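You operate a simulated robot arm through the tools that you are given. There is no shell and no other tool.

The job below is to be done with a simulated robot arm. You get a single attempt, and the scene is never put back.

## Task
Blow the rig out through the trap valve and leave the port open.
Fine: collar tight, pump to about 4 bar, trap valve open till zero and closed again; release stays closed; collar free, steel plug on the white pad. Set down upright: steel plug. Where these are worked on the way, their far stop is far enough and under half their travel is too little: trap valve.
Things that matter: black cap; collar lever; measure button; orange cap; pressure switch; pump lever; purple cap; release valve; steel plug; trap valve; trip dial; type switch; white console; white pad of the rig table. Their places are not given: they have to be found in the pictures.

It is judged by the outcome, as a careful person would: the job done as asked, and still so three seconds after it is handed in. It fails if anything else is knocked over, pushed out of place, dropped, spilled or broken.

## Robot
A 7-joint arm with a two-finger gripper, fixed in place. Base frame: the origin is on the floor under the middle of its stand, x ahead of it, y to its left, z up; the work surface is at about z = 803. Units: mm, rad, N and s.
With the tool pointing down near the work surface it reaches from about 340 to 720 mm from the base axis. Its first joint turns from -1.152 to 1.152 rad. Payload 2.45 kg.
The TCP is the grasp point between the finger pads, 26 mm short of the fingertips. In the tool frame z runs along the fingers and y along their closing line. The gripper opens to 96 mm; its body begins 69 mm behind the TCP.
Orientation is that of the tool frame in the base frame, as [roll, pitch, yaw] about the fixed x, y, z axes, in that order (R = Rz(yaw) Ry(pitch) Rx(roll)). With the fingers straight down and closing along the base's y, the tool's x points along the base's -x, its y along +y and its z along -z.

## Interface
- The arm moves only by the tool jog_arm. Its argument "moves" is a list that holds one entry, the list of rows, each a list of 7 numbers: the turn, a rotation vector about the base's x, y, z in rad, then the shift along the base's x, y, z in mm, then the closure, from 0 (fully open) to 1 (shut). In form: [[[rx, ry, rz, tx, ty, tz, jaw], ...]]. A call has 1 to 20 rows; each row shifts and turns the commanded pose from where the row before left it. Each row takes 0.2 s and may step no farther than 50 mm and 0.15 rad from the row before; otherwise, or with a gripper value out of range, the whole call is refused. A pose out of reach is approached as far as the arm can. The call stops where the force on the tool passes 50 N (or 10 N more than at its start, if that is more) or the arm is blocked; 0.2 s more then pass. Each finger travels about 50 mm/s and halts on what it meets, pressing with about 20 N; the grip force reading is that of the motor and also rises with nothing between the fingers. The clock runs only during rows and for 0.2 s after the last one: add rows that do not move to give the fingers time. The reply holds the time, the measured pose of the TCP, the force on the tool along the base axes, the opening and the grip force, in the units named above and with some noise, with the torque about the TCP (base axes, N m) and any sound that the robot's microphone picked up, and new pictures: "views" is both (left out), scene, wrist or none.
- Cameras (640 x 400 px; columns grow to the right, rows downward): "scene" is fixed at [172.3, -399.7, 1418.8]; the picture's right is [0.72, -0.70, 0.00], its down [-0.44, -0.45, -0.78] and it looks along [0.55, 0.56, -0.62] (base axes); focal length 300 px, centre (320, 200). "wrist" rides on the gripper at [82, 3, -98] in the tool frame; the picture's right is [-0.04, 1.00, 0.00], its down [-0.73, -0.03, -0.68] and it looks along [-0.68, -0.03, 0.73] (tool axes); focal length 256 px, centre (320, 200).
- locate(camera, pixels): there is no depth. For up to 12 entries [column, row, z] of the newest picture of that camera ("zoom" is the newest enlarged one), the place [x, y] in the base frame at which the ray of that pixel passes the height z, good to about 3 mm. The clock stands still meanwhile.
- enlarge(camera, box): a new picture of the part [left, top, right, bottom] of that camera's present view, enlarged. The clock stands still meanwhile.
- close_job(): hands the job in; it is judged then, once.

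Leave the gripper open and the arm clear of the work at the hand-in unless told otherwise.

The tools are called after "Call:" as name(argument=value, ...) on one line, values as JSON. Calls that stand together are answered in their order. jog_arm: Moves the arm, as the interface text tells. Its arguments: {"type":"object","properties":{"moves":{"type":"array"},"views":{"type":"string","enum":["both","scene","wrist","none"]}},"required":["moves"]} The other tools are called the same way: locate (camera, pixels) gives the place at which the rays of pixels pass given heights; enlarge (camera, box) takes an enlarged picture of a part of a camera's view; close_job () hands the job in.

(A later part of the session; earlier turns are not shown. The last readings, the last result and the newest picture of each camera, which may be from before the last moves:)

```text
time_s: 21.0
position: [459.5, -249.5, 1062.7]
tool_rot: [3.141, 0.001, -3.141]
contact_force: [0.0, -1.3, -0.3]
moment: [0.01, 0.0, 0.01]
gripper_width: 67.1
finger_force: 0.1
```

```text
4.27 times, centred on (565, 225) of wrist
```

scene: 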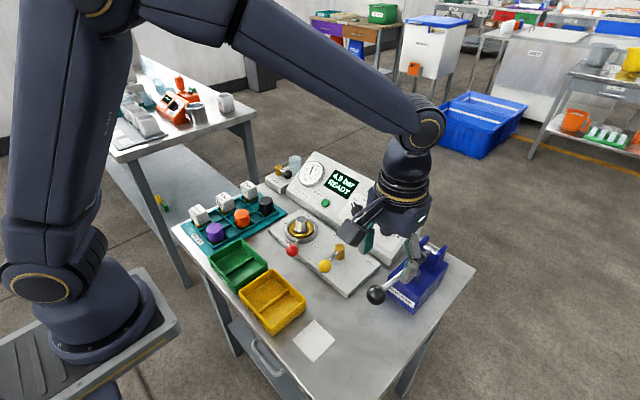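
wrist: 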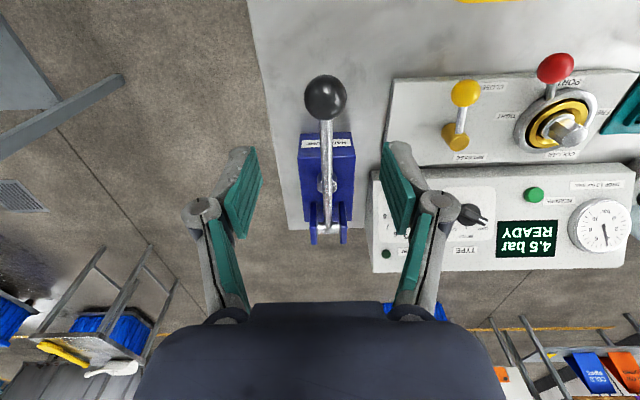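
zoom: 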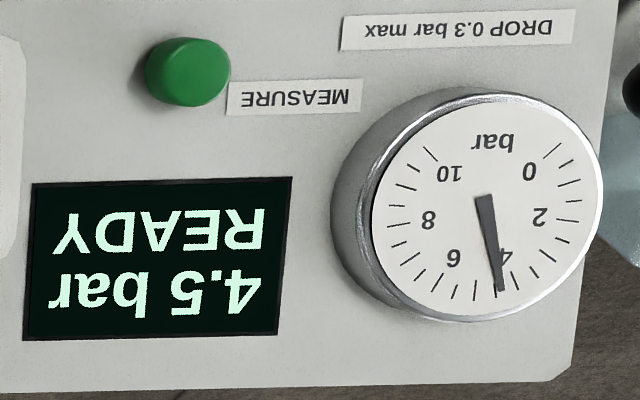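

4.5 bar holds steady. I'll look at the trap valve next, moving the arm high across to above the trap side with the gripper closed.

Call:
jog_arm(moves=[[[0, 0, 0, 11, 45, 0, 1], [0, 0, 0, 11, 45, 0, 1], [0, 0, 0, 11, 45, 0, 1], [0, 0, 0, 11, 45, 0, 1], [0, 0, 0, 11, 45, 0, 1], [0, 0, 0, 11, 45, 0, 1], [0, 0, 0, 11, 45, -5, 1], [0, 0, 0, 11, 45, -5, 1], [0, 0, 0, 11, 45, -10, 1], [0, 0, 0, 11, 45, -10, 1], [0, 0, 0, 11, 45, -10, 1], [0, 0, 0, 0, 0, 0, 1]]], views="both")

```text
time_s: 23.6
position: [578.9, 248.9, 1024.6]
tool_rot: [-3.14, -0.001, -3.141]
contact_force: [0.0, 0.7, 0.0]
moment: [0.01, 0.01, 0.0]
gripper_width: 0.0
finger_force: 19.6
```

scene: 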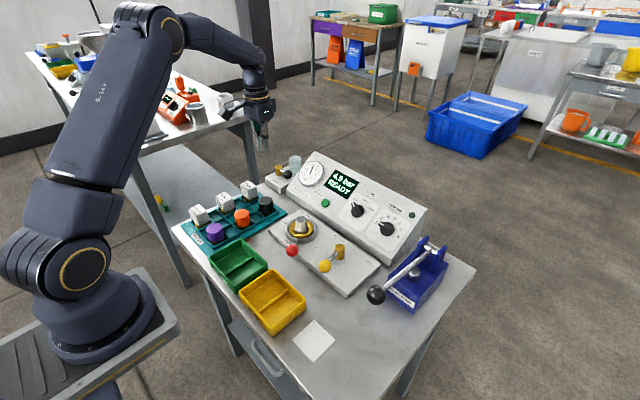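
wrist: 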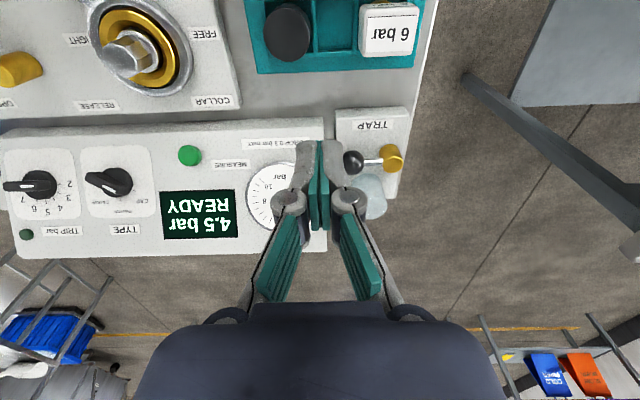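

The trap unit is now in view (knob (353,162), pivot (391,158), jar behind). I'm enlarging both views.

Call:
enlarge(camera="wrist", box=[310, 90, 430, 220])

Call:
enlarge(camera="scene", box=[255, 145, 335, 205])

Call:
locate(camera="wrist", pixels=[[353, 162, 855], [353, 162, 865], [391, 152, 860], [391, 152, 870], [405, 110, 830], [336, 113, 830], [365, 200, 850], [365, 200, 830], [325, 120, 830]])

Call:
locate(camera="scene", pixels=[[287.8, 174.1, 855], [287.8, 174.1, 865], [278.7, 166, 860], [278.7, 166, 870], [295, 160, 880], [295, 172, 840]])

```text
3.08 times, centred on (370, 155) of wrist
```

zoom: 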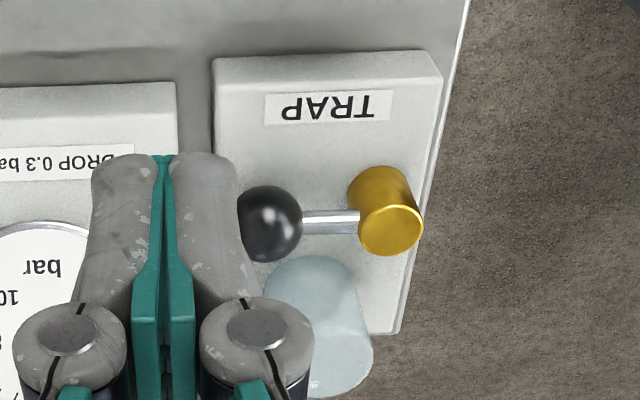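

```text
6.67 times, centred on (295, 175) of scene
```

zoom: 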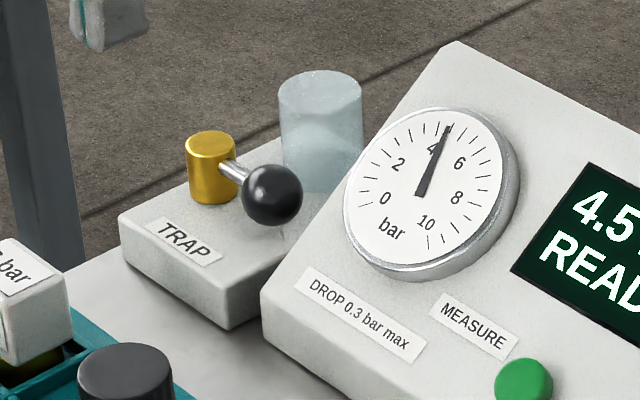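

```text
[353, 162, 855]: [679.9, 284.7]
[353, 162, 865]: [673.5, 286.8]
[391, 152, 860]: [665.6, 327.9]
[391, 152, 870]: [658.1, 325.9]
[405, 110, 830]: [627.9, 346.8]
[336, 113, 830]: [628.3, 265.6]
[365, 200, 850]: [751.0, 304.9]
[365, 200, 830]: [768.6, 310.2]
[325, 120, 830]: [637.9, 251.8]
```

```text
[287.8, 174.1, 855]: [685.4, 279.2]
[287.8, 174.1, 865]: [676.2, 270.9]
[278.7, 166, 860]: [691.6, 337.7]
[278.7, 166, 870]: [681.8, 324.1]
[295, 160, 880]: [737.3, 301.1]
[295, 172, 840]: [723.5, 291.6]
```

I'll pin down the trap block's top height, the jar, and the console corner to plan the finger path.

Call:
locate(camera="scene", pixels=[[274.6, 181.4, 830], [274.6, 181.4, 850], [294.7, 172, 830], [295, 158.2, 880], [295, 158.2, 890], [315.2, 151.3, 900], [315.2, 151.3, 930], [294, 195, 840], [278.7, 166, 875]])

Call:
locate(camera="wrist", pixels=[[372.3, 124.8, 830], [372.3, 124.8, 850], [367.4, 184.2, 830], [370.6, 208.6, 880], [370.6, 208.6, 890], [392.7, 165.4, 865], [392.7, 165.4, 875], [325, 118, 830], [327, 230, 900], [327, 252, 900]])

```text
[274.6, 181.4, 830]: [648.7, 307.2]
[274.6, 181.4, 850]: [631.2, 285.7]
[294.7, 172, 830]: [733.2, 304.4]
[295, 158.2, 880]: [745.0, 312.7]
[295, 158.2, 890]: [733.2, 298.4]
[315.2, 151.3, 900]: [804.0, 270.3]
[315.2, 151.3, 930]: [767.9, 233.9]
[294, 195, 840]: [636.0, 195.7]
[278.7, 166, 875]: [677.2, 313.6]
```

```text
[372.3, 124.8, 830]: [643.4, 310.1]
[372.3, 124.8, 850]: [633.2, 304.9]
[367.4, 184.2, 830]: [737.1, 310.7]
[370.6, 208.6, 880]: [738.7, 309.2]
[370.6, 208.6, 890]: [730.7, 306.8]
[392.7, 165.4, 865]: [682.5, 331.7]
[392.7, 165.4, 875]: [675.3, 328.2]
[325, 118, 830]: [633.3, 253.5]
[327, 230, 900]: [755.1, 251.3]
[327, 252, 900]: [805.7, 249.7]
```

Conclusions: the jar is at about (736,307) with r ≈ 21, so the trap lever (knob ≈ (682,282,856), pivot ≈ (678,327)) can only open towards −x, away from the jar. I'll straddle the knob with the closing line across the lever. I'm first yawing the tool about +1.2 rad up here, with the fingers set to ~42 mm.

Call:
jog_arm(moves=[[[0, 0, 0.133, 5, 0, 0, 0.56], [0, 0, 0.133, 5, 0, 0, 0.56], [0, 0, 0.133, 5, 0, 0, 0.56], [0, 0, 0.133, 5, 0, 0, 0.56], [0, 0, 0.133, 5, 0, 0, 0.56], [0, 0, 0.133, 5, 0, 0, 0.56], [0, 0, 0.133, 5, 0, 0, 0.56], [0, 0, 0.133, 5, 0, 0, 0.56], [0, 0, 0.133, 0, 0, 0, 0.56], [0, 0, 0, 0, 0, 0, 0.56]]], views="both")

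```text
time_s: 25.8
position: [621.9, 248.0, 1023.7]
tool_rot: [-3.141, -0.001, -1.943]
contact_force: [-0.2, -0.1, 0.0]
moment: [-0.01, -0.02, -0.05]
gripper_width: 42.4
finger_force: 0.1
```

scene: 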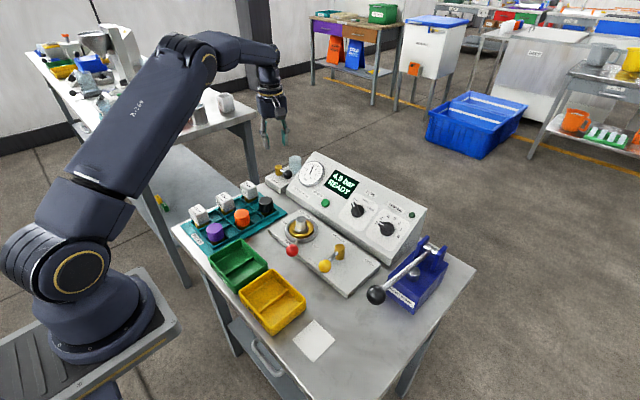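
wrist: 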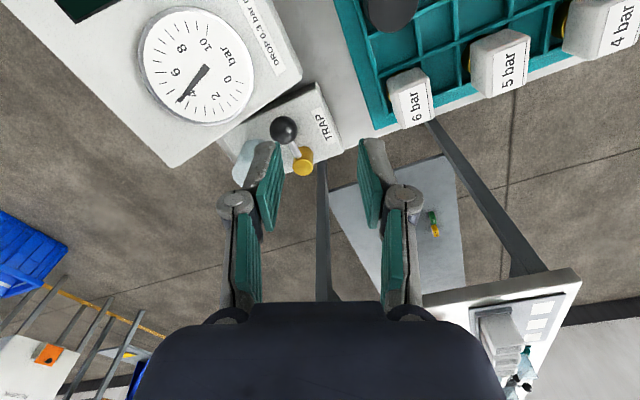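

The yaw worked. Now I'll tilt the fingers 0.25 rad outward and move to just above the trap knob.

Call:
jog_arm(moves=[[[0.0475, -0.1157, 0, 12, 8, -21, 0.56], [0.0475, -0.1157, 0, 12, 8, -21, 0.56], [0, 0, 0, 11, 7, -21, 0.56], [0, 0, 0, 0, 0, 0, 0.56]]], views="both")

```text
time_s: 26.8
position: [658.3, 272.5, 959.5]
tool_rot: [-2.958, 0.172, -1.928]
contact_force: [-0.5, -0.3, 0.0]
moment: [0.0, -0.03, -0.04]
gripper_width: 42.0
finger_force: 0.0
```

scene: 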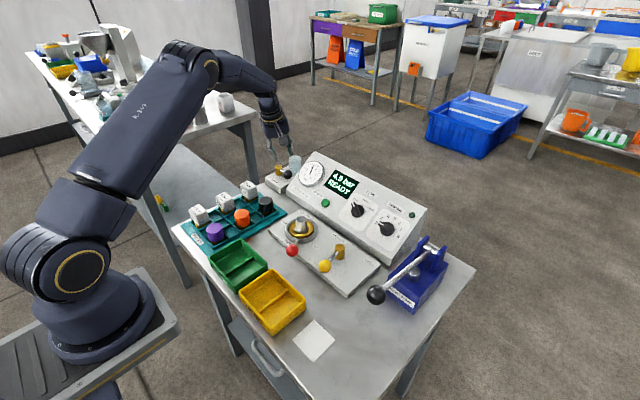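
wrist: 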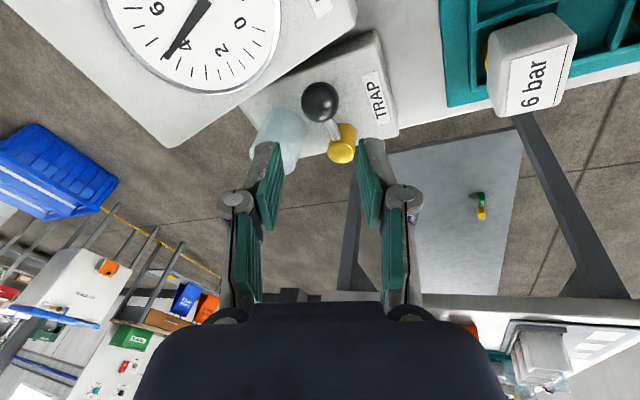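

The knob (320,103) lies exactly on the tool axis, centred between the fingers. I'm descending along the tool axis, first 60 mm.

Call:
jog_arm(moves=[[[0, 0, 0, 6.9, 2.8, -29, 0.56], [0, 0, 0, 6.9, 2.8, -29, 0.56], [0, 0, 0, 0, 0, 0, 0.56]]], views="both")

```text
time_s: 27.6
position: [674.2, 277.7, 902.2]
tool_rot: [-2.958, 0.171, -1.929]
contact_force: [0.3, -0.3, 0.5]
moment: [-0.03, -0.02, 0.01]
gripper_width: 42.3
finger_force: 0.0
```

scene: 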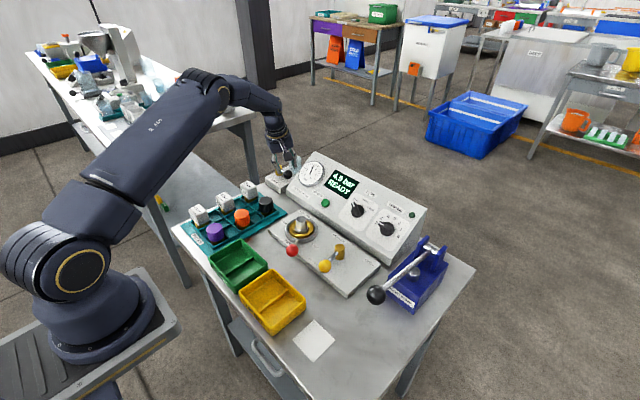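
wrist: 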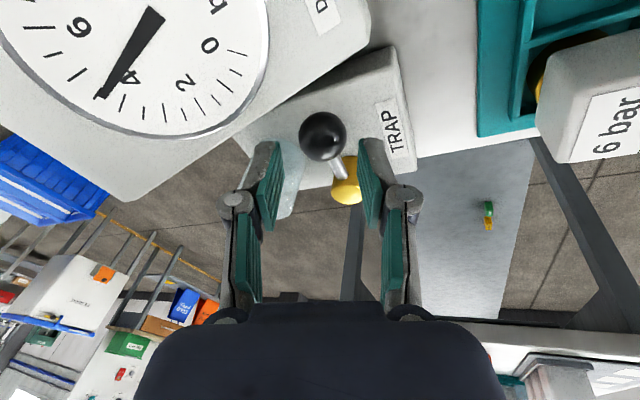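

The knob is now at (323,137), still centred. I'm going down the last 38 mm along the axis.

Call:
jog_arm(moves=[[[0, 0, 0, 4.4, 1.8, -18.4, 0.56], [0, 0, 0, 4.4, 1.8, -18.4, 0.56], [0, 0, 0, 0, 0, 0, 0.56]]], views="both")

```text
time_s: 28.4
position: [683.9, 280.3, 865.5]
tool_rot: [-2.958, 0.174, -1.93]
contact_force: [0.0, -0.7, -0.3]
moment: [-0.02, 0.02, -0.03]
gripper_width: 41.9
finger_force: 0.0
```

scene: 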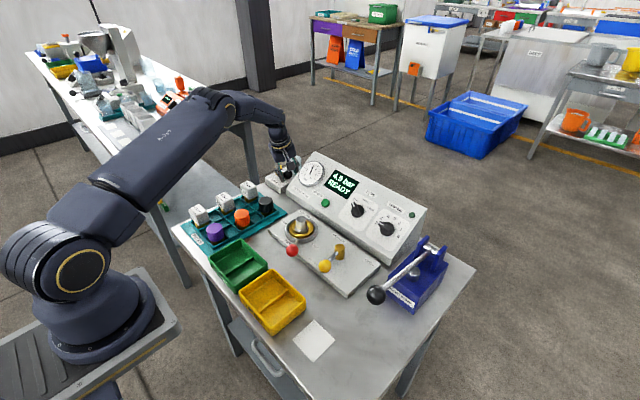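
wrist: 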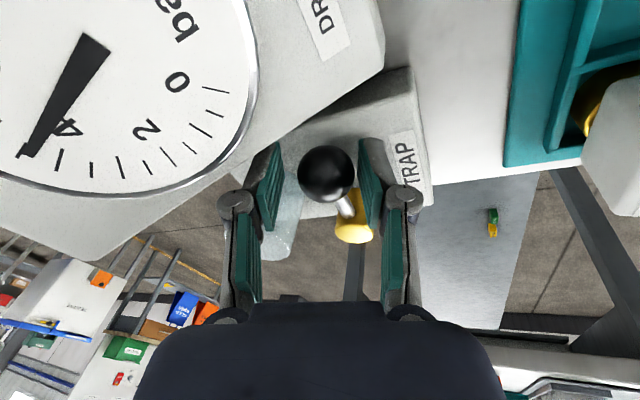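

No contact, and the knob (326,173) is between the pads. I'm pushing the lever towards −x with a small first movement to feel whether that is the opening direction.

Call:
jog_arm(moves=[[[0, 0, -0.06, -7, 0.5, 0, 0.56], [0, 0, -0.06, -7, 1, 0, 0.56], [0, 0, -0.06, -7, 1.5, 0, 0.56]]], views="both")

```text
time_s: 29.2
position: [660.2, 285.3, 863.2]
tool_rot: [-2.958, 0.172, -2.111]
contact_force: [0.6, -0.7, 0.1]
moment: [-0.01, 0.01, 0.02]
gripper_width: 42.7
finger_force: 0.7
```

scene: 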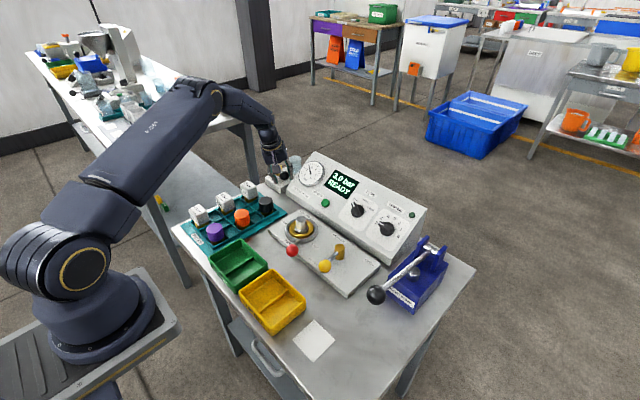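
wrist: 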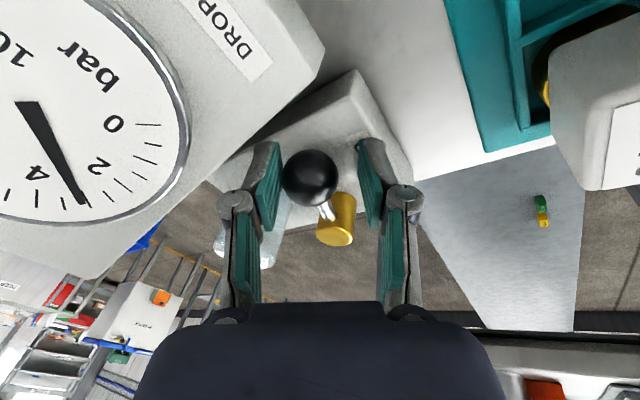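

It opens freely in that direction and the display is already falling (3.0 bar). I'm continuing along the arc to the far stop.

Call:
jog_arm(moves=[[[0, 0, -0.1, -8.4, 3, 0, 0.56], [0, 0, -0.1, -8.9, 7.4, 0, 0.56], [0, 0, -0.1, -6.9, 9.5, 0, 0.56], [0, 0, -0.1, -4, 11, 0, 0.56], [0, 0, 0, 0, 0, 0, 0.56]]], views="both")

```text
time_s: 30.4
position: [631.1, 314.2, 865.8]
tool_rot: [-2.957, 0.169, -2.512]
contact_force: [1.1, -2.6, -0.3]
moment: [-0.03, 0.01, -0.05]
gripper_width: 44.7
finger_force: 1.6
```

scene: 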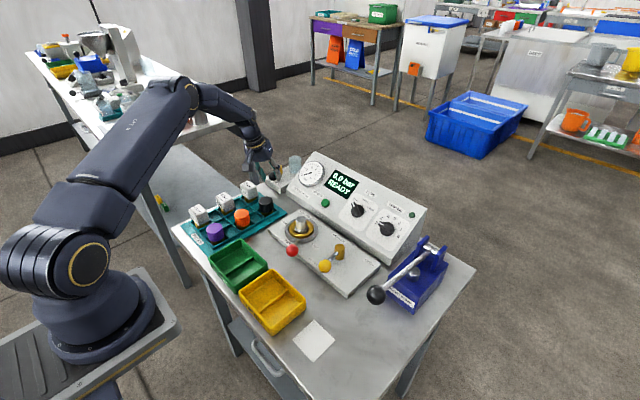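
wrist: 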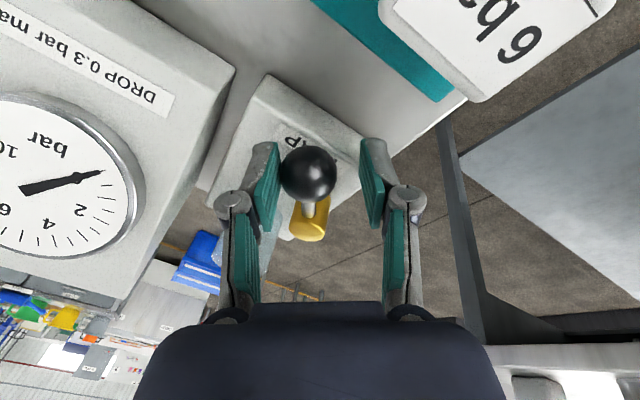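

The display reads 0.0 already. I'm pushing on gently to the valve's far stop to be sure it counts as fully open.

Call:
jog_arm(moves=[[[0, 0, -0.1, -1.2, 8, 0, 0.56], [0, 0, -0.05, 1, 6, 0, 0.56], [0, 0, 0, 0, 0, 0, 0.56]]], views="both")

Call:
enlarge(camera="scene", box=[255, 145, 375, 215])

```text
time_s: 31.2
position: [632.7, 324.5, 862.6]
tool_rot: [-2.953, 0.168, -2.664]
contact_force: [5.9, -28.5, -2.9]
moment: [-0.21, 0.03, -0.31]
gripper_width: 58.9
finger_force: 12.4
```

scene: 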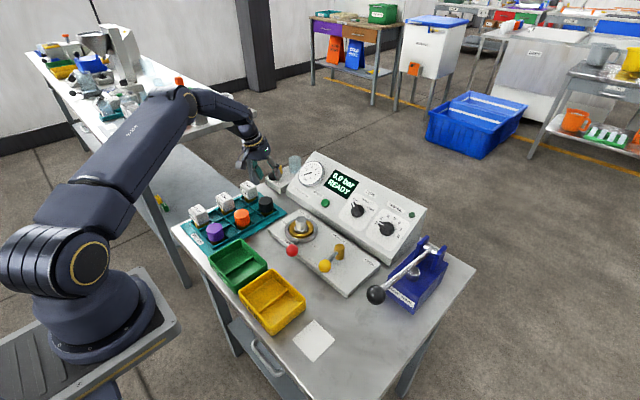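
wrist: 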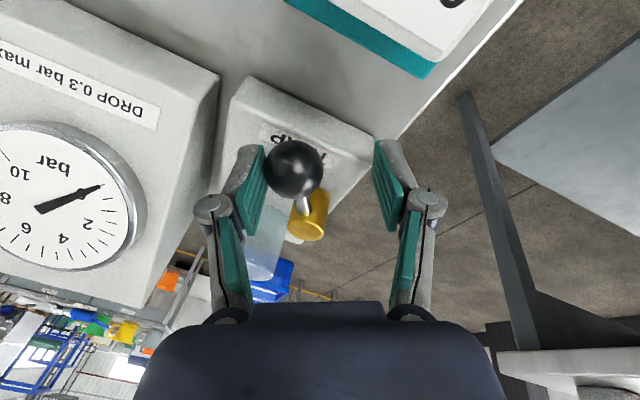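

```text
5.33 times, centred on (315, 180) of scene
```

zoom: 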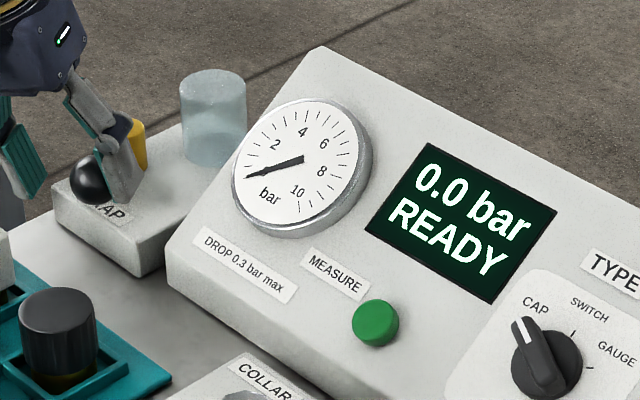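

The lever is at its far stop (28 N), the gauge and display are at 0.0. Now I'll close the valve again by easing off, narrowing the fingers to ~36 mm around the knob and sweeping it back along the arc.

Call:
jog_arm(moves=[[[0, 0, 0.05, -1, -7, 0, 0.56], [0, 0, 0.05, -0.5, -6, 0, 0.62], [0, 0, 0, 0, 0, 0, 0.62], [0, 0, 0.1, 2.6, -7.4, 0, 0.62], [0, 0, 0.1, 6.1, -9.9, 0, 0.62], [0, 0, 0, 0, 0, 0, 0.62]]], views="both")

```text
time_s: 32.6
position: [637.8, 298.1, 864.5]
tool_rot: [-2.962, 0.171, -2.358]
contact_force: [-2.2, 0.3, -1.8]
moment: [-0.05, 0.11, 0.05]
gripper_width: 37.4
finger_force: 0.2
```

scene: 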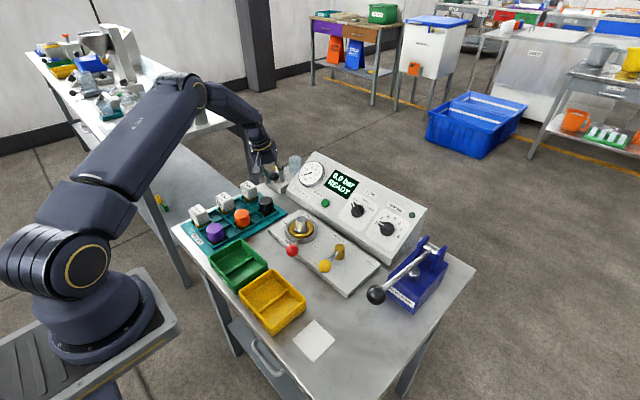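
wrist: 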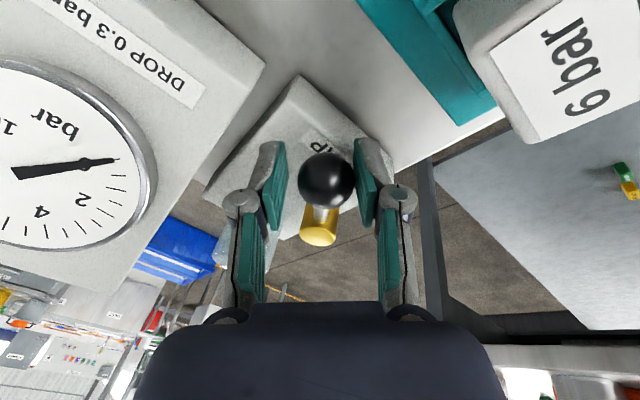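

The sweep back is going well. I'm continuing to the closed position.

Call:
jog_arm(moves=[[[0, 0, 0.1, 8.6, -7.9, 0, 0.62], [0, 0, 0.1, 10.2, -5.4, 0, 0.62], [0, 0, 0.1, 11.3, -2.6, 0, 0.62], [0, 0, 0.1, 10, 0, 0, 0.62], [0, 0, 0, 0, 0, 0, 0.62]]], views="both")

```text
time_s: 33.8
position: [679.8, 281.5, 863.9]
tool_rot: [-2.959, 0.172, -1.959]
contact_force: [-0.8, 0.1, 0.0]
moment: [0.02, -0.02, 0.0]
gripper_width: 36.8
finger_force: 0.0
```

scene: 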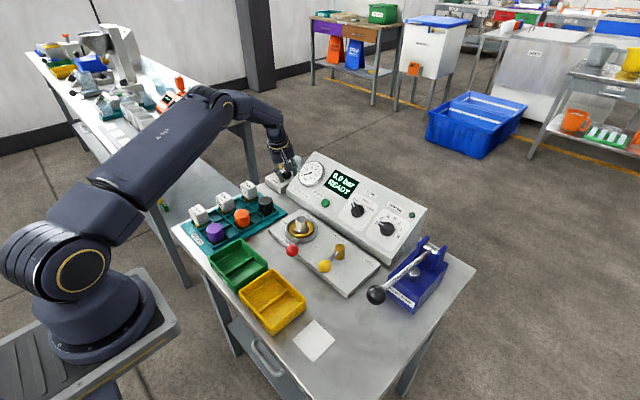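
wrist: 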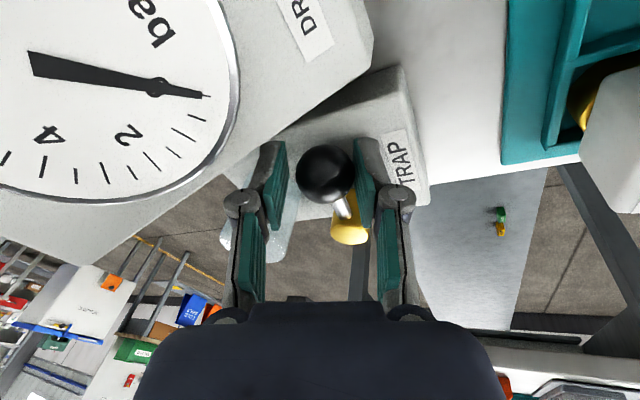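

Nearly closed. I'm nudging on in small steps until the closed stop is felt.

Call:
jog_arm(moves=[[[0, 0, 0, 4, 0.3, 0, 0.62], [0, 0, 0, 3, 0.3, 0, 0.62], [0, 0, 0, 0, 0, 0, 0.62]]], views="both")

```text
time_s: 34.6
position: [685.7, 282.7, 864.0]
tool_rot: [-2.96, 0.173, -1.957]
contact_force: [-3.0, 1.3, -0.3]
moment: [0.01, 0.08, -0.01]
gripper_width: 38.5
finger_force: 1.8
```

scene: 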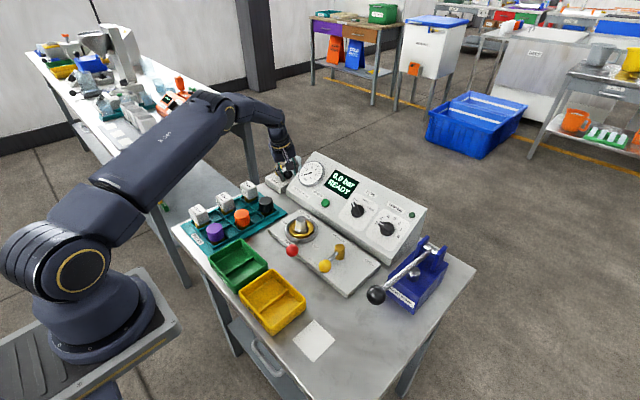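
wrist: 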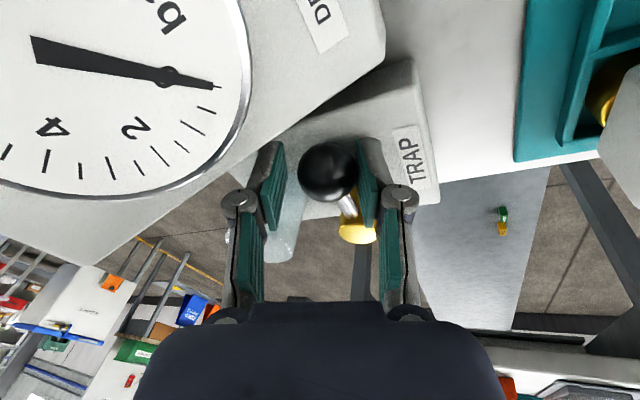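

There's slight resistance now. One more small push to confirm the stop.

Call:
jog_arm(moves=[[[0, 0, 0, 3, 0.2, 0, 0.62], [0, 0, 0, 0, 0, 0, 0.62]]], views="both")

```text
time_s: 35.2
position: [688.1, 282.1, 862.6]
tool_rot: [-2.961, 0.169, -1.958]
contact_force: [-9.8, 1.5, -4.7]
moment: [-0.11, 0.07, 0.07]
gripper_width: 43.0
finger_force: 4.4
```

scene: 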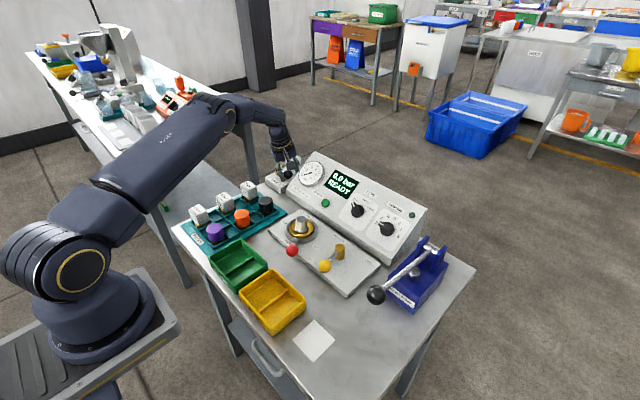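
wrist: 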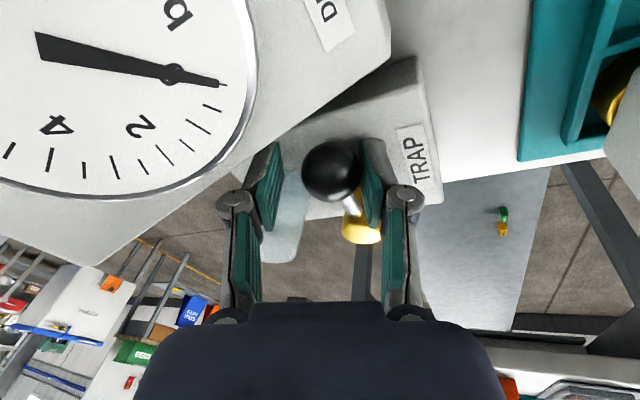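

The valve is firmly at its closed stop (≈10 N, knob no longer moving). I'm easing off and withdrawing up along the tool axis.

Call:
jog_arm(moves=[[[0, 0, 0, -5.5, -1, 0, 0.58], [0, 0, 0, 0, 0, 0, 0.56], [0, 0, 0, -4.4, -1.8, 18.4, 0.56], [0, 0, 0, -6.9, -2.8, 29, 0.56], [0, 0, 0, -6.9, -2.8, 29, 0.56], [0, 0, 0, -6.9, -2.8, 29, 0.56], [0, 0, 0, -6.9, -2.8, 29, 0.56]]], views="both")

Call:
enlarge(camera="scene", box=[255, 145, 375, 215])

```text
time_s: 36.8
position: [651.7, 270.0, 999.7]
tool_rot: [-2.96, 0.172, -1.962]
contact_force: [-1.1, 0.1, 0.7]
moment: [0.0, 0.01, 0.04]
gripper_width: 42.2
finger_force: 0.1
```

scene: 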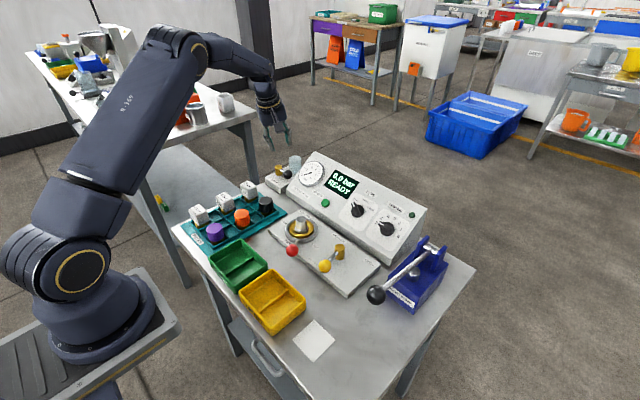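
wrist: 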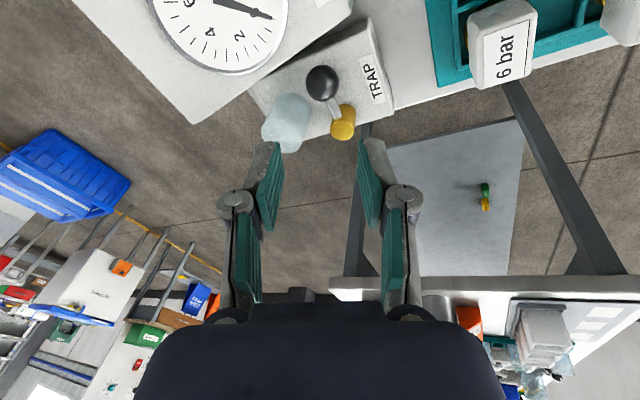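

```text
5.33 times, centred on (315, 180) of scene
```

zoom: 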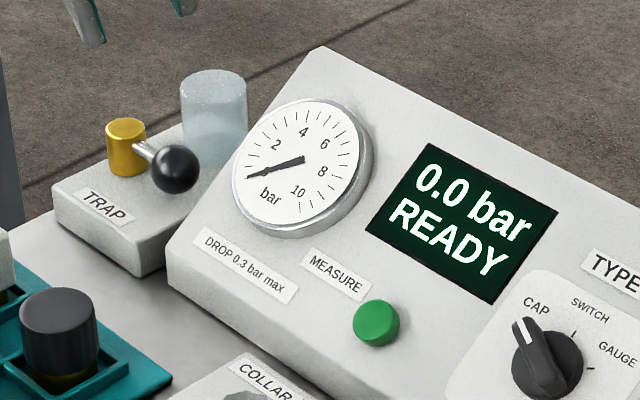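

The trap lever is back exactly where it was when closed, and the reading is 0.0. My pumping overshot to 4.5 bar, so I'll repeat the pump and blow-out at a proper 4.0 bar to honour "about 4". I'm going back to the pump, untilting and unyawing on the way.

Call:
jog_arm(moves=[[[-0.0475, 0.1157, 0, -12, -15, 22, 0.4], [-0.0475, 0.1157, 0, -12, -15, 22, 0.4], [0, 0, -0.131, -13.8, -40, 0, 0.3], [0, 0, -0.131, -13.8, -40, 0, 0.3], [0, 0, -0.131, -13.8, -40, 0, 0.3], [0, 0, -0.131, -13.8, -40, 0, 0.3], [0, 0, -0.131, -13.8, -40, 0, 0.3], [0, 0, -0.131, -13.8, -40, 0, 0.3], [0, 0, -0.131, -13.8, -40, 0, 0.3], [0, 0, -0.131, -13.8, -40, 0, 0.3], [0, 0, -0.131, -13.8, -40, 0, 0.3], [0, 0, 0, -13.8, -40, 0, 0.3], [0, 0, 0, -13.8, -40, 0, 0.3], [0, 0, 0, -13.8, -46, 0, 0.3], [0, 0, 0, 0, 0, 0, 0.3]]], views="both")

```text
time_s: 40.0
position: [458.2, -249.2, 1041.7]
tool_rot: [-3.137, -0.006, 3.13]
contact_force: [-0.1, -0.5, 0.2]
moment: [0.02, 0.0, -0.01]
gripper_width: 67.2
finger_force: 0.0
```

scene: 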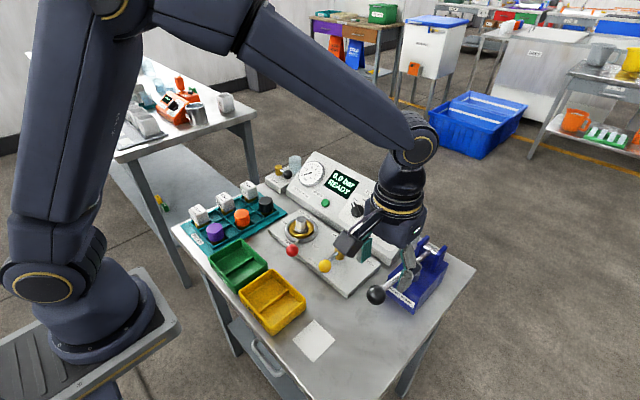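
wrist: 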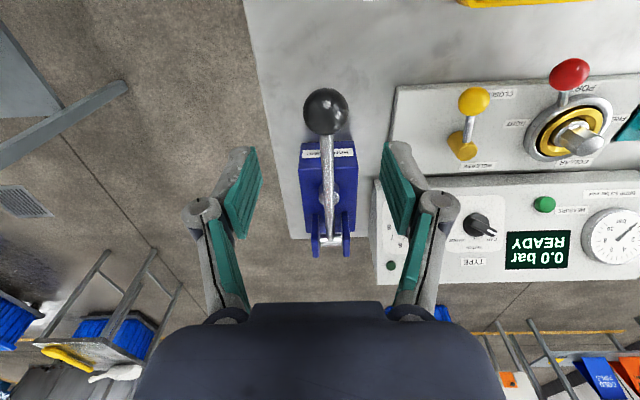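

Orientation is back to straight down and the ball is at (325,112). I'm descending around it and gripping.

Call:
jog_arm(moves=[[[0, 0, 0, 1.5, 2, -39, 0.3], [0, 0, 0, 1, 1.5, -39, 0.3], [0, 0, 0, 0, 0, 0, 0.3], [0, 0, 0, 0, 0, 0, 1], [0, 0, 0, 0, 0, 0, 1], [0, 0, 0, 0, 0, 0, 1]]], views="both")

```text
time_s: 41.4
position: [463.2, -245.8, 965.5]
tool_rot: [-3.139, -0.006, 3.132]
contact_force: [-0.3, 6.0, 0.4]
moment: [0.05, 0.05, -0.03]
gripper_width: 33.6
finger_force: 35.2
```

scene: 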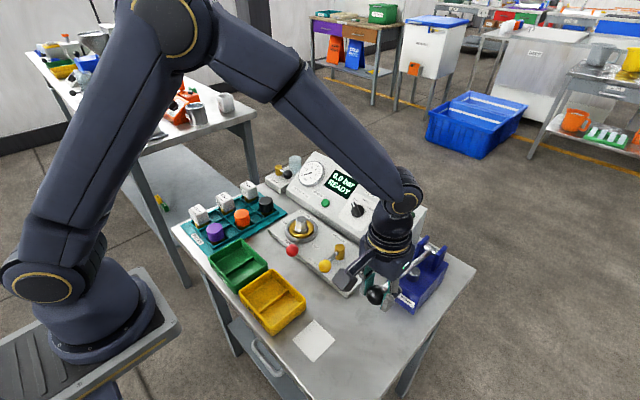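
wrist: 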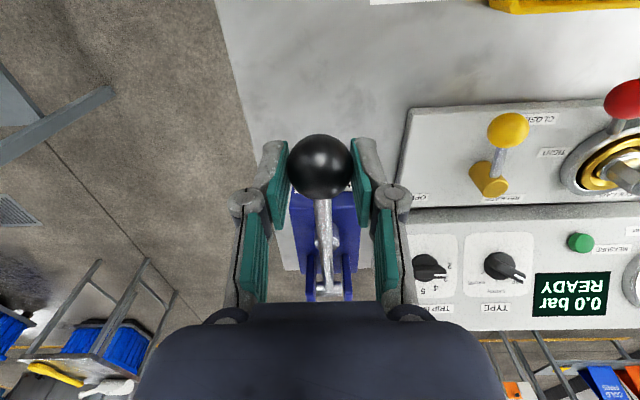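

Gripped. First full stroke down to near the bottom stop.

Call:
jog_arm(moves=[[[0, 0, 0, -1.5, 0, -10, 1], [0, 0, 0, -1.2, 0, -10, 1], [0, 0, 0, -0.5, 0, -12, 1], [0, 0, 0, 0, 0, -12, 1], [0, 0, 0, 1, 0, -12, 1], [0, 0, 0, 1.2, 0, -12, 1], [0, 0, 0, 1.5, 0, -7, 1], [0, 0, 0, 0, 0, 0, 1]]], views="wrist")

```text
time_s: 43.2
position: [464.2, -245.0, 891.3]
tool_rot: [-3.133, -0.003, 3.128]
contact_force: [-13.7, -12.4, 27.0]
moment: [-0.13, 0.32, 0.05]
gripper_width: 33.2
finger_force: 44.4
```

wrist: 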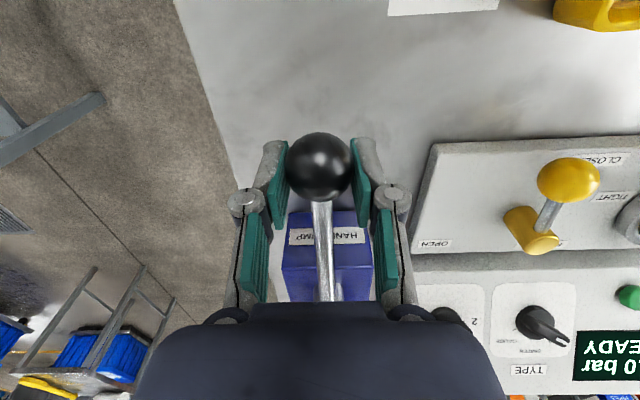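

The lever is at the bottom stop and the display shows ".0 bar" with its left digit cut off, probably 2.0. I'm raising the lever back to the top.

Call:
jog_arm(moves=[[[0, 0, 0, -1.5, 0, 9, 1], [0, 0, 0, -1.2, 0, 12, 1], [0, 0, 0, -1, 0, 12, 1], [0, 0, 0, 0, 0, 12, 1], [0, 0, 0, 0.5, 0, 12, 1], [0, 0, 0, 1.2, 0, 10, 1], [0, 0, 0, 1.5, 0, 6, 1], [0, 0, 0, 0, 0, 0, 1]]], views="both")

```text
time_s: 45.0
position: [463.2, -244.4, 960.5]
tool_rot: [-3.135, -0.007, 3.127]
contact_force: [8.0, -31.3, -26.5]
moment: [-0.1, 0.22, 0.16]
gripper_width: 32.9
finger_force: 45.5
```

scene: 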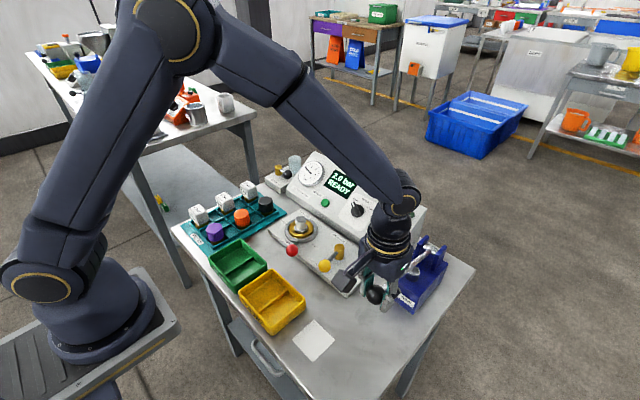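
wrist: 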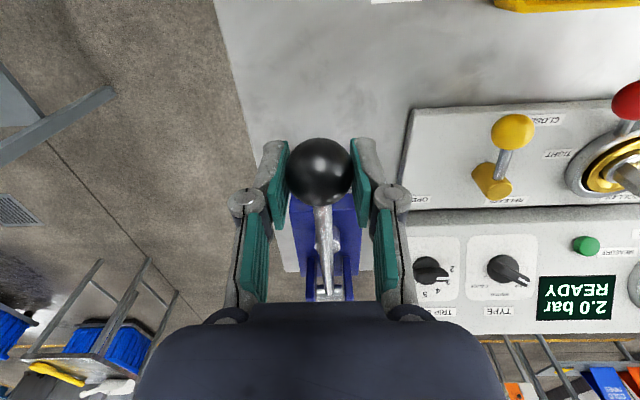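

2.0 bar holding. On the second stroke I'm going part way (with a small −y correction because of side load), then small steps.

Call:
jog_arm(moves=[[[0, 0, 0, -1.5, -1, -9, 1], [0, 0, 0, -1.2, -1, -10, 1], [0, 0, 0, -0.5, 0, -11, 1], [0, 0, 0, 0, 0, -10, 1], [0, 0, 0, 0, 0, 0, 1]]], views="wrist")

```text
time_s: 46.2
position: [459.5, -244.8, 922.4]
tool_rot: [-3.139, -0.007, 3.13]
contact_force: [-6.1, -8.9, 8.8]
moment: [-0.08, -0.94, 0.01]
gripper_width: 33.1
finger_force: 44.8
```

wrist: 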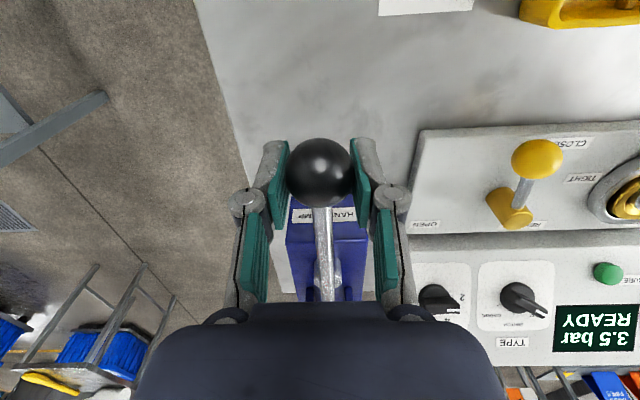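

3.5 bar. Just one more 0.5 step is wanted, so I'm going down in 5 mm steps and reading each time.

Call:
jog_arm(moves=[[[0, 0, 0, 0.3, 0, -5, 1]]], views="wrist")

```text
time_s: 46.6
position: [458.9, -245.0, 916.0]
tool_rot: [-3.136, -0.008, 3.129]
contact_force: [-12.0, -9.0, 9.5]
moment: [-0.04, -1.04, 0.02]
gripper_width: 33.1
finger_force: 45.4
```

wrist: 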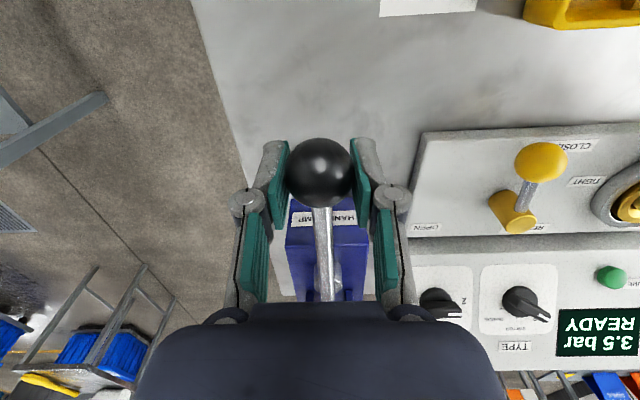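

Still 3.5. Another 5 mm.

Call:
jog_arm(moves=[[[0, 0, 0, 0.5, 0, -5, 1]]], views="wrist")

```text
time_s: 47.0
position: [461.1, -244.1, 910.3]
tool_rot: [-3.137, -0.009, 3.129]
contact_force: [-16.1, -6.7, 9.3]
moment: [-0.03, -0.87, 0.04]
gripper_width: 33.0
finger_force: 45.1
```

wrist: 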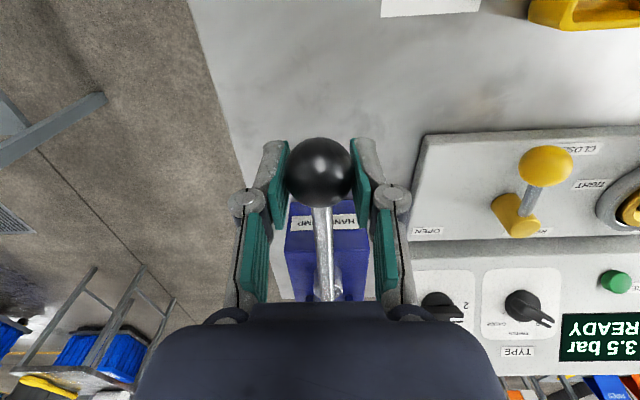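

Still 3.5. Another 4 mm.

Call:
jog_arm(moves=[[[0, 0, 0, 0.5, 0, -4, 1]]], views="wrist")

```text
time_s: 47.4
position: [460.1, -244.7, 907.6]
tool_rot: [-3.137, -0.011, 3.129]
contact_force: [-20.6, -5.4, 8.1]
moment: [0.0, -0.76, 0.01]
gripper_width: 32.8
finger_force: 44.9
```

wrist: 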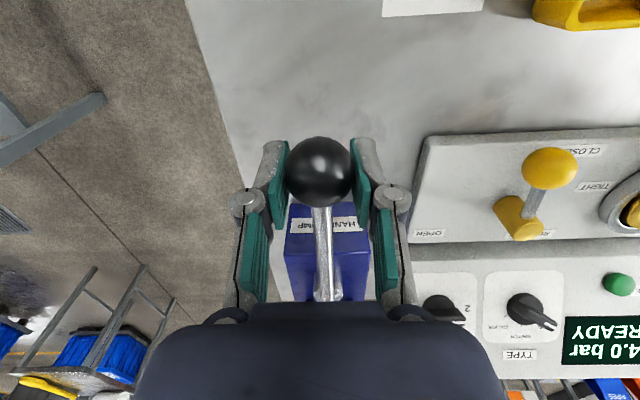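

4.0 bar exactly. I'm raising the lever in the grip back towards the top, then opening the fingers and lifting off.

Call:
jog_arm(moves=[[[0, 0, 0, -1.5, 0, 12, 1], [0, 0, 0, -0.5, 0, 12, 1], [0, 0, 0, 0.5, 0, 12, 1], [0, 0, 0, 1.2, 0, 10, 1], [0, 0, 0, 1, 0, 4, 1], [0, 0, 0, 0, 0, 0, 0.3], [0, 0, 0, 0, 0, 0, 0.3], [0, 0, 0, 0, 0, 0, 0.3]]], views="both")

```text
time_s: 49.2
position: [462.8, -243.2, 958.5]
tool_rot: [-3.136, -0.006, 3.128]
contact_force: [-0.3, 0.1, -0.9]
moment: [0.0, 0.0, -0.03]
gripper_width: 67.3
finger_force: 0.1
```

scene: 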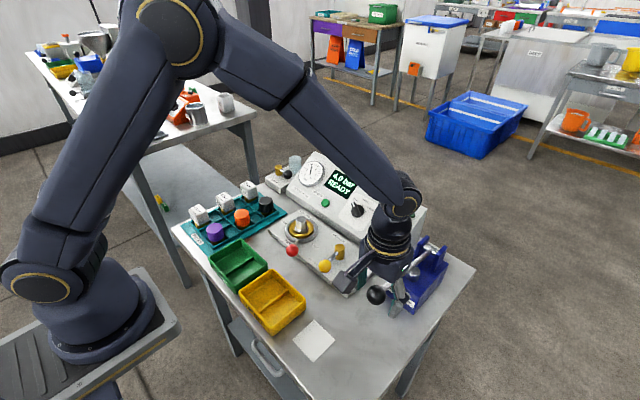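
wrist: 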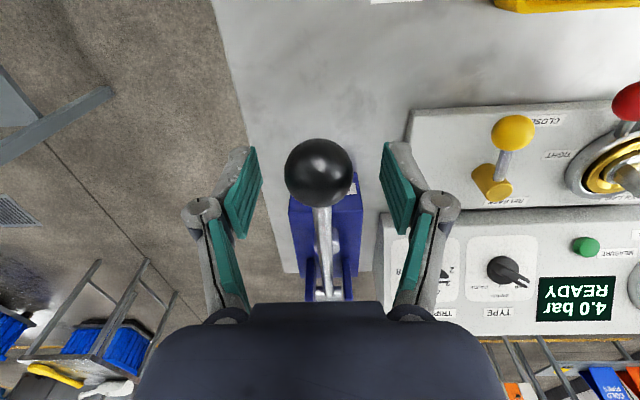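

4.0 bar holds and the lever is free at the top. I'm going up and across to the trap valve, yawing 1.2 rad on the way as before.

Call:
jog_arm(moves=[[[0, 0, 0, 0, 0, 40, 0.3], [0, 0, 0, 0, 0, 42, 0.3], [0, 0, 0.134, 13.3, 41, 0, 0.56], [0, 0, 0.134, 13.3, 41, 0, 0.56], [0, 0, 0.134, 13.3, 41, 0, 0.56], [0, 0, 0.134, 13.3, 41, 0, 0.56], [0, 0, 0.134, 13.3, 41, 0, 0.56], [0, 0, 0.134, 13.3, 41, 0, 0.56], [0, 0, 0.134, 13.3, 41, 0, 0.56], [0, 0, 0.134, 13.3, 41, 0, 0.56], [0, 0, 0.134, 13.3, 41, 0, 0.56], [0, 0, 0, 13.3, 41, 0, 0.56], [0, 0, 0, 13.3, 41, 0, 0.56], [0, 0, 0, 13.3, 40, 0, 0.56], [0, 0, 0, 0, 0, 0, 0.56]]], views="both")

```text
time_s: 52.4
position: [623.4, 245.6, 1039.9]
tool_rot: [-3.137, -0.005, -1.949]
contact_force: [0.2, -0.7, -0.3]
moment: [-0.01, 0.03, -0.02]
gripper_width: 42.3
finger_force: 0.0
```

scene: 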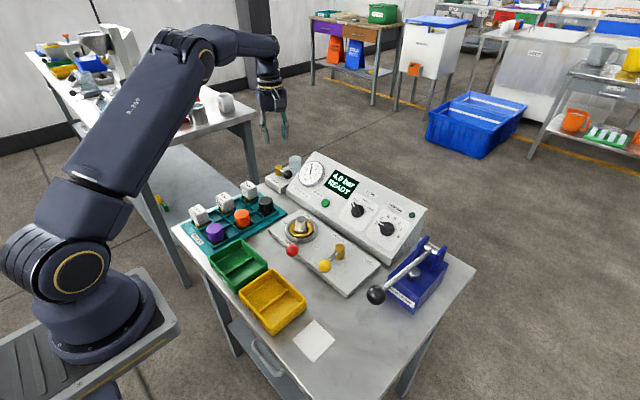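
wrist: 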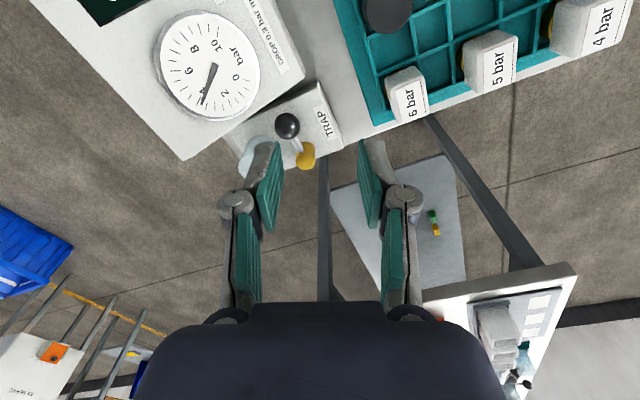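

Same place as before, pressure 4.0. I'm tilting outward and moving to the approach pose above the trap knob.

Call:
jog_arm(moves=[[[0.0475, -0.1157, 0, 12, 9, -26, 0.56], [0.0475, -0.1157, 0, 12, 9, -26, 0.56], [0, 0, 0, 11, 9, -27, 0.56], [0, 0, 0, 0, 0, 0, 0.56]]], views="both")

```text
time_s: 53.4
position: [658.6, 273.4, 962.9]
tool_rot: [-2.953, 0.167, -1.932]
contact_force: [-1.1, -0.1, -0.2]
moment: [0.02, 0.0, 0.01]
gripper_width: 42.4
finger_force: 0.0
```

scene: 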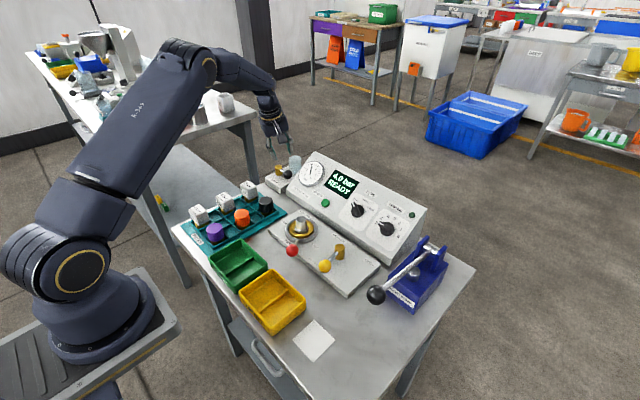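
wrist: 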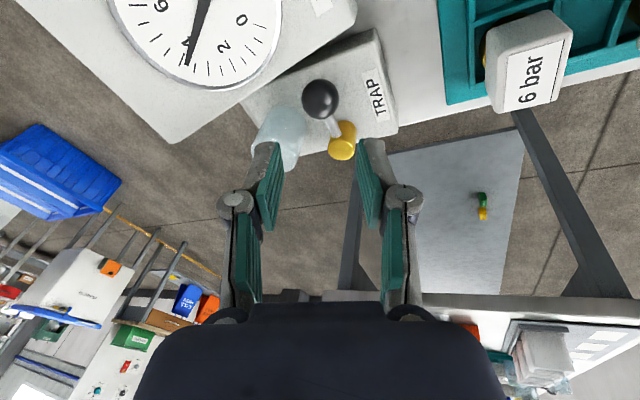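

The view matches the earlier approach (knob at (320,100), centred). I'm descending along the axis to straddle the knob.

Call:
jog_arm(moves=[[[0, 0, 0, 7.2, 2.8, -30, 0.56], [0, 0, 0, 7.2, 2.8, -30, 0.56], [0, 0, 0, 4.4, 1.8, -19, 0.56], [0, 0, 0, 4.4, 1.8, -18.4, 0.56], [0, 0, 0, 0, 0, 0, 0.56]]], views="both")

```text
time_s: 54.6
position: [679.7, 281.7, 860.9]
tool_rot: [-2.955, 0.168, -1.932]
contact_force: [0.7, -0.6, 0.0]
moment: [0.02, 0.0, 0.0]
gripper_width: 42.2
finger_force: 0.1
```

scene: 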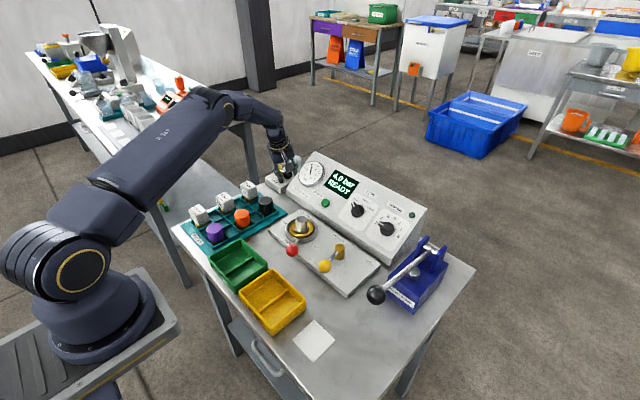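
wrist: 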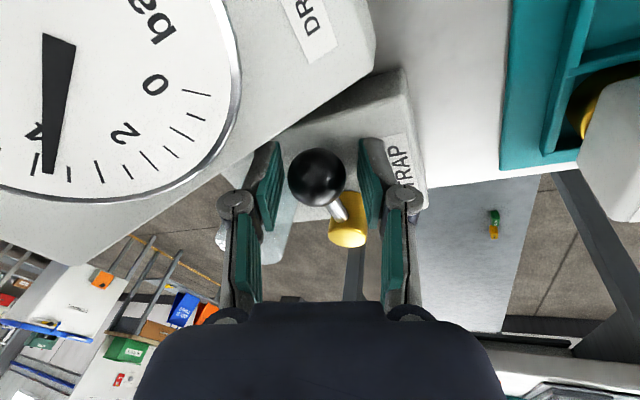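

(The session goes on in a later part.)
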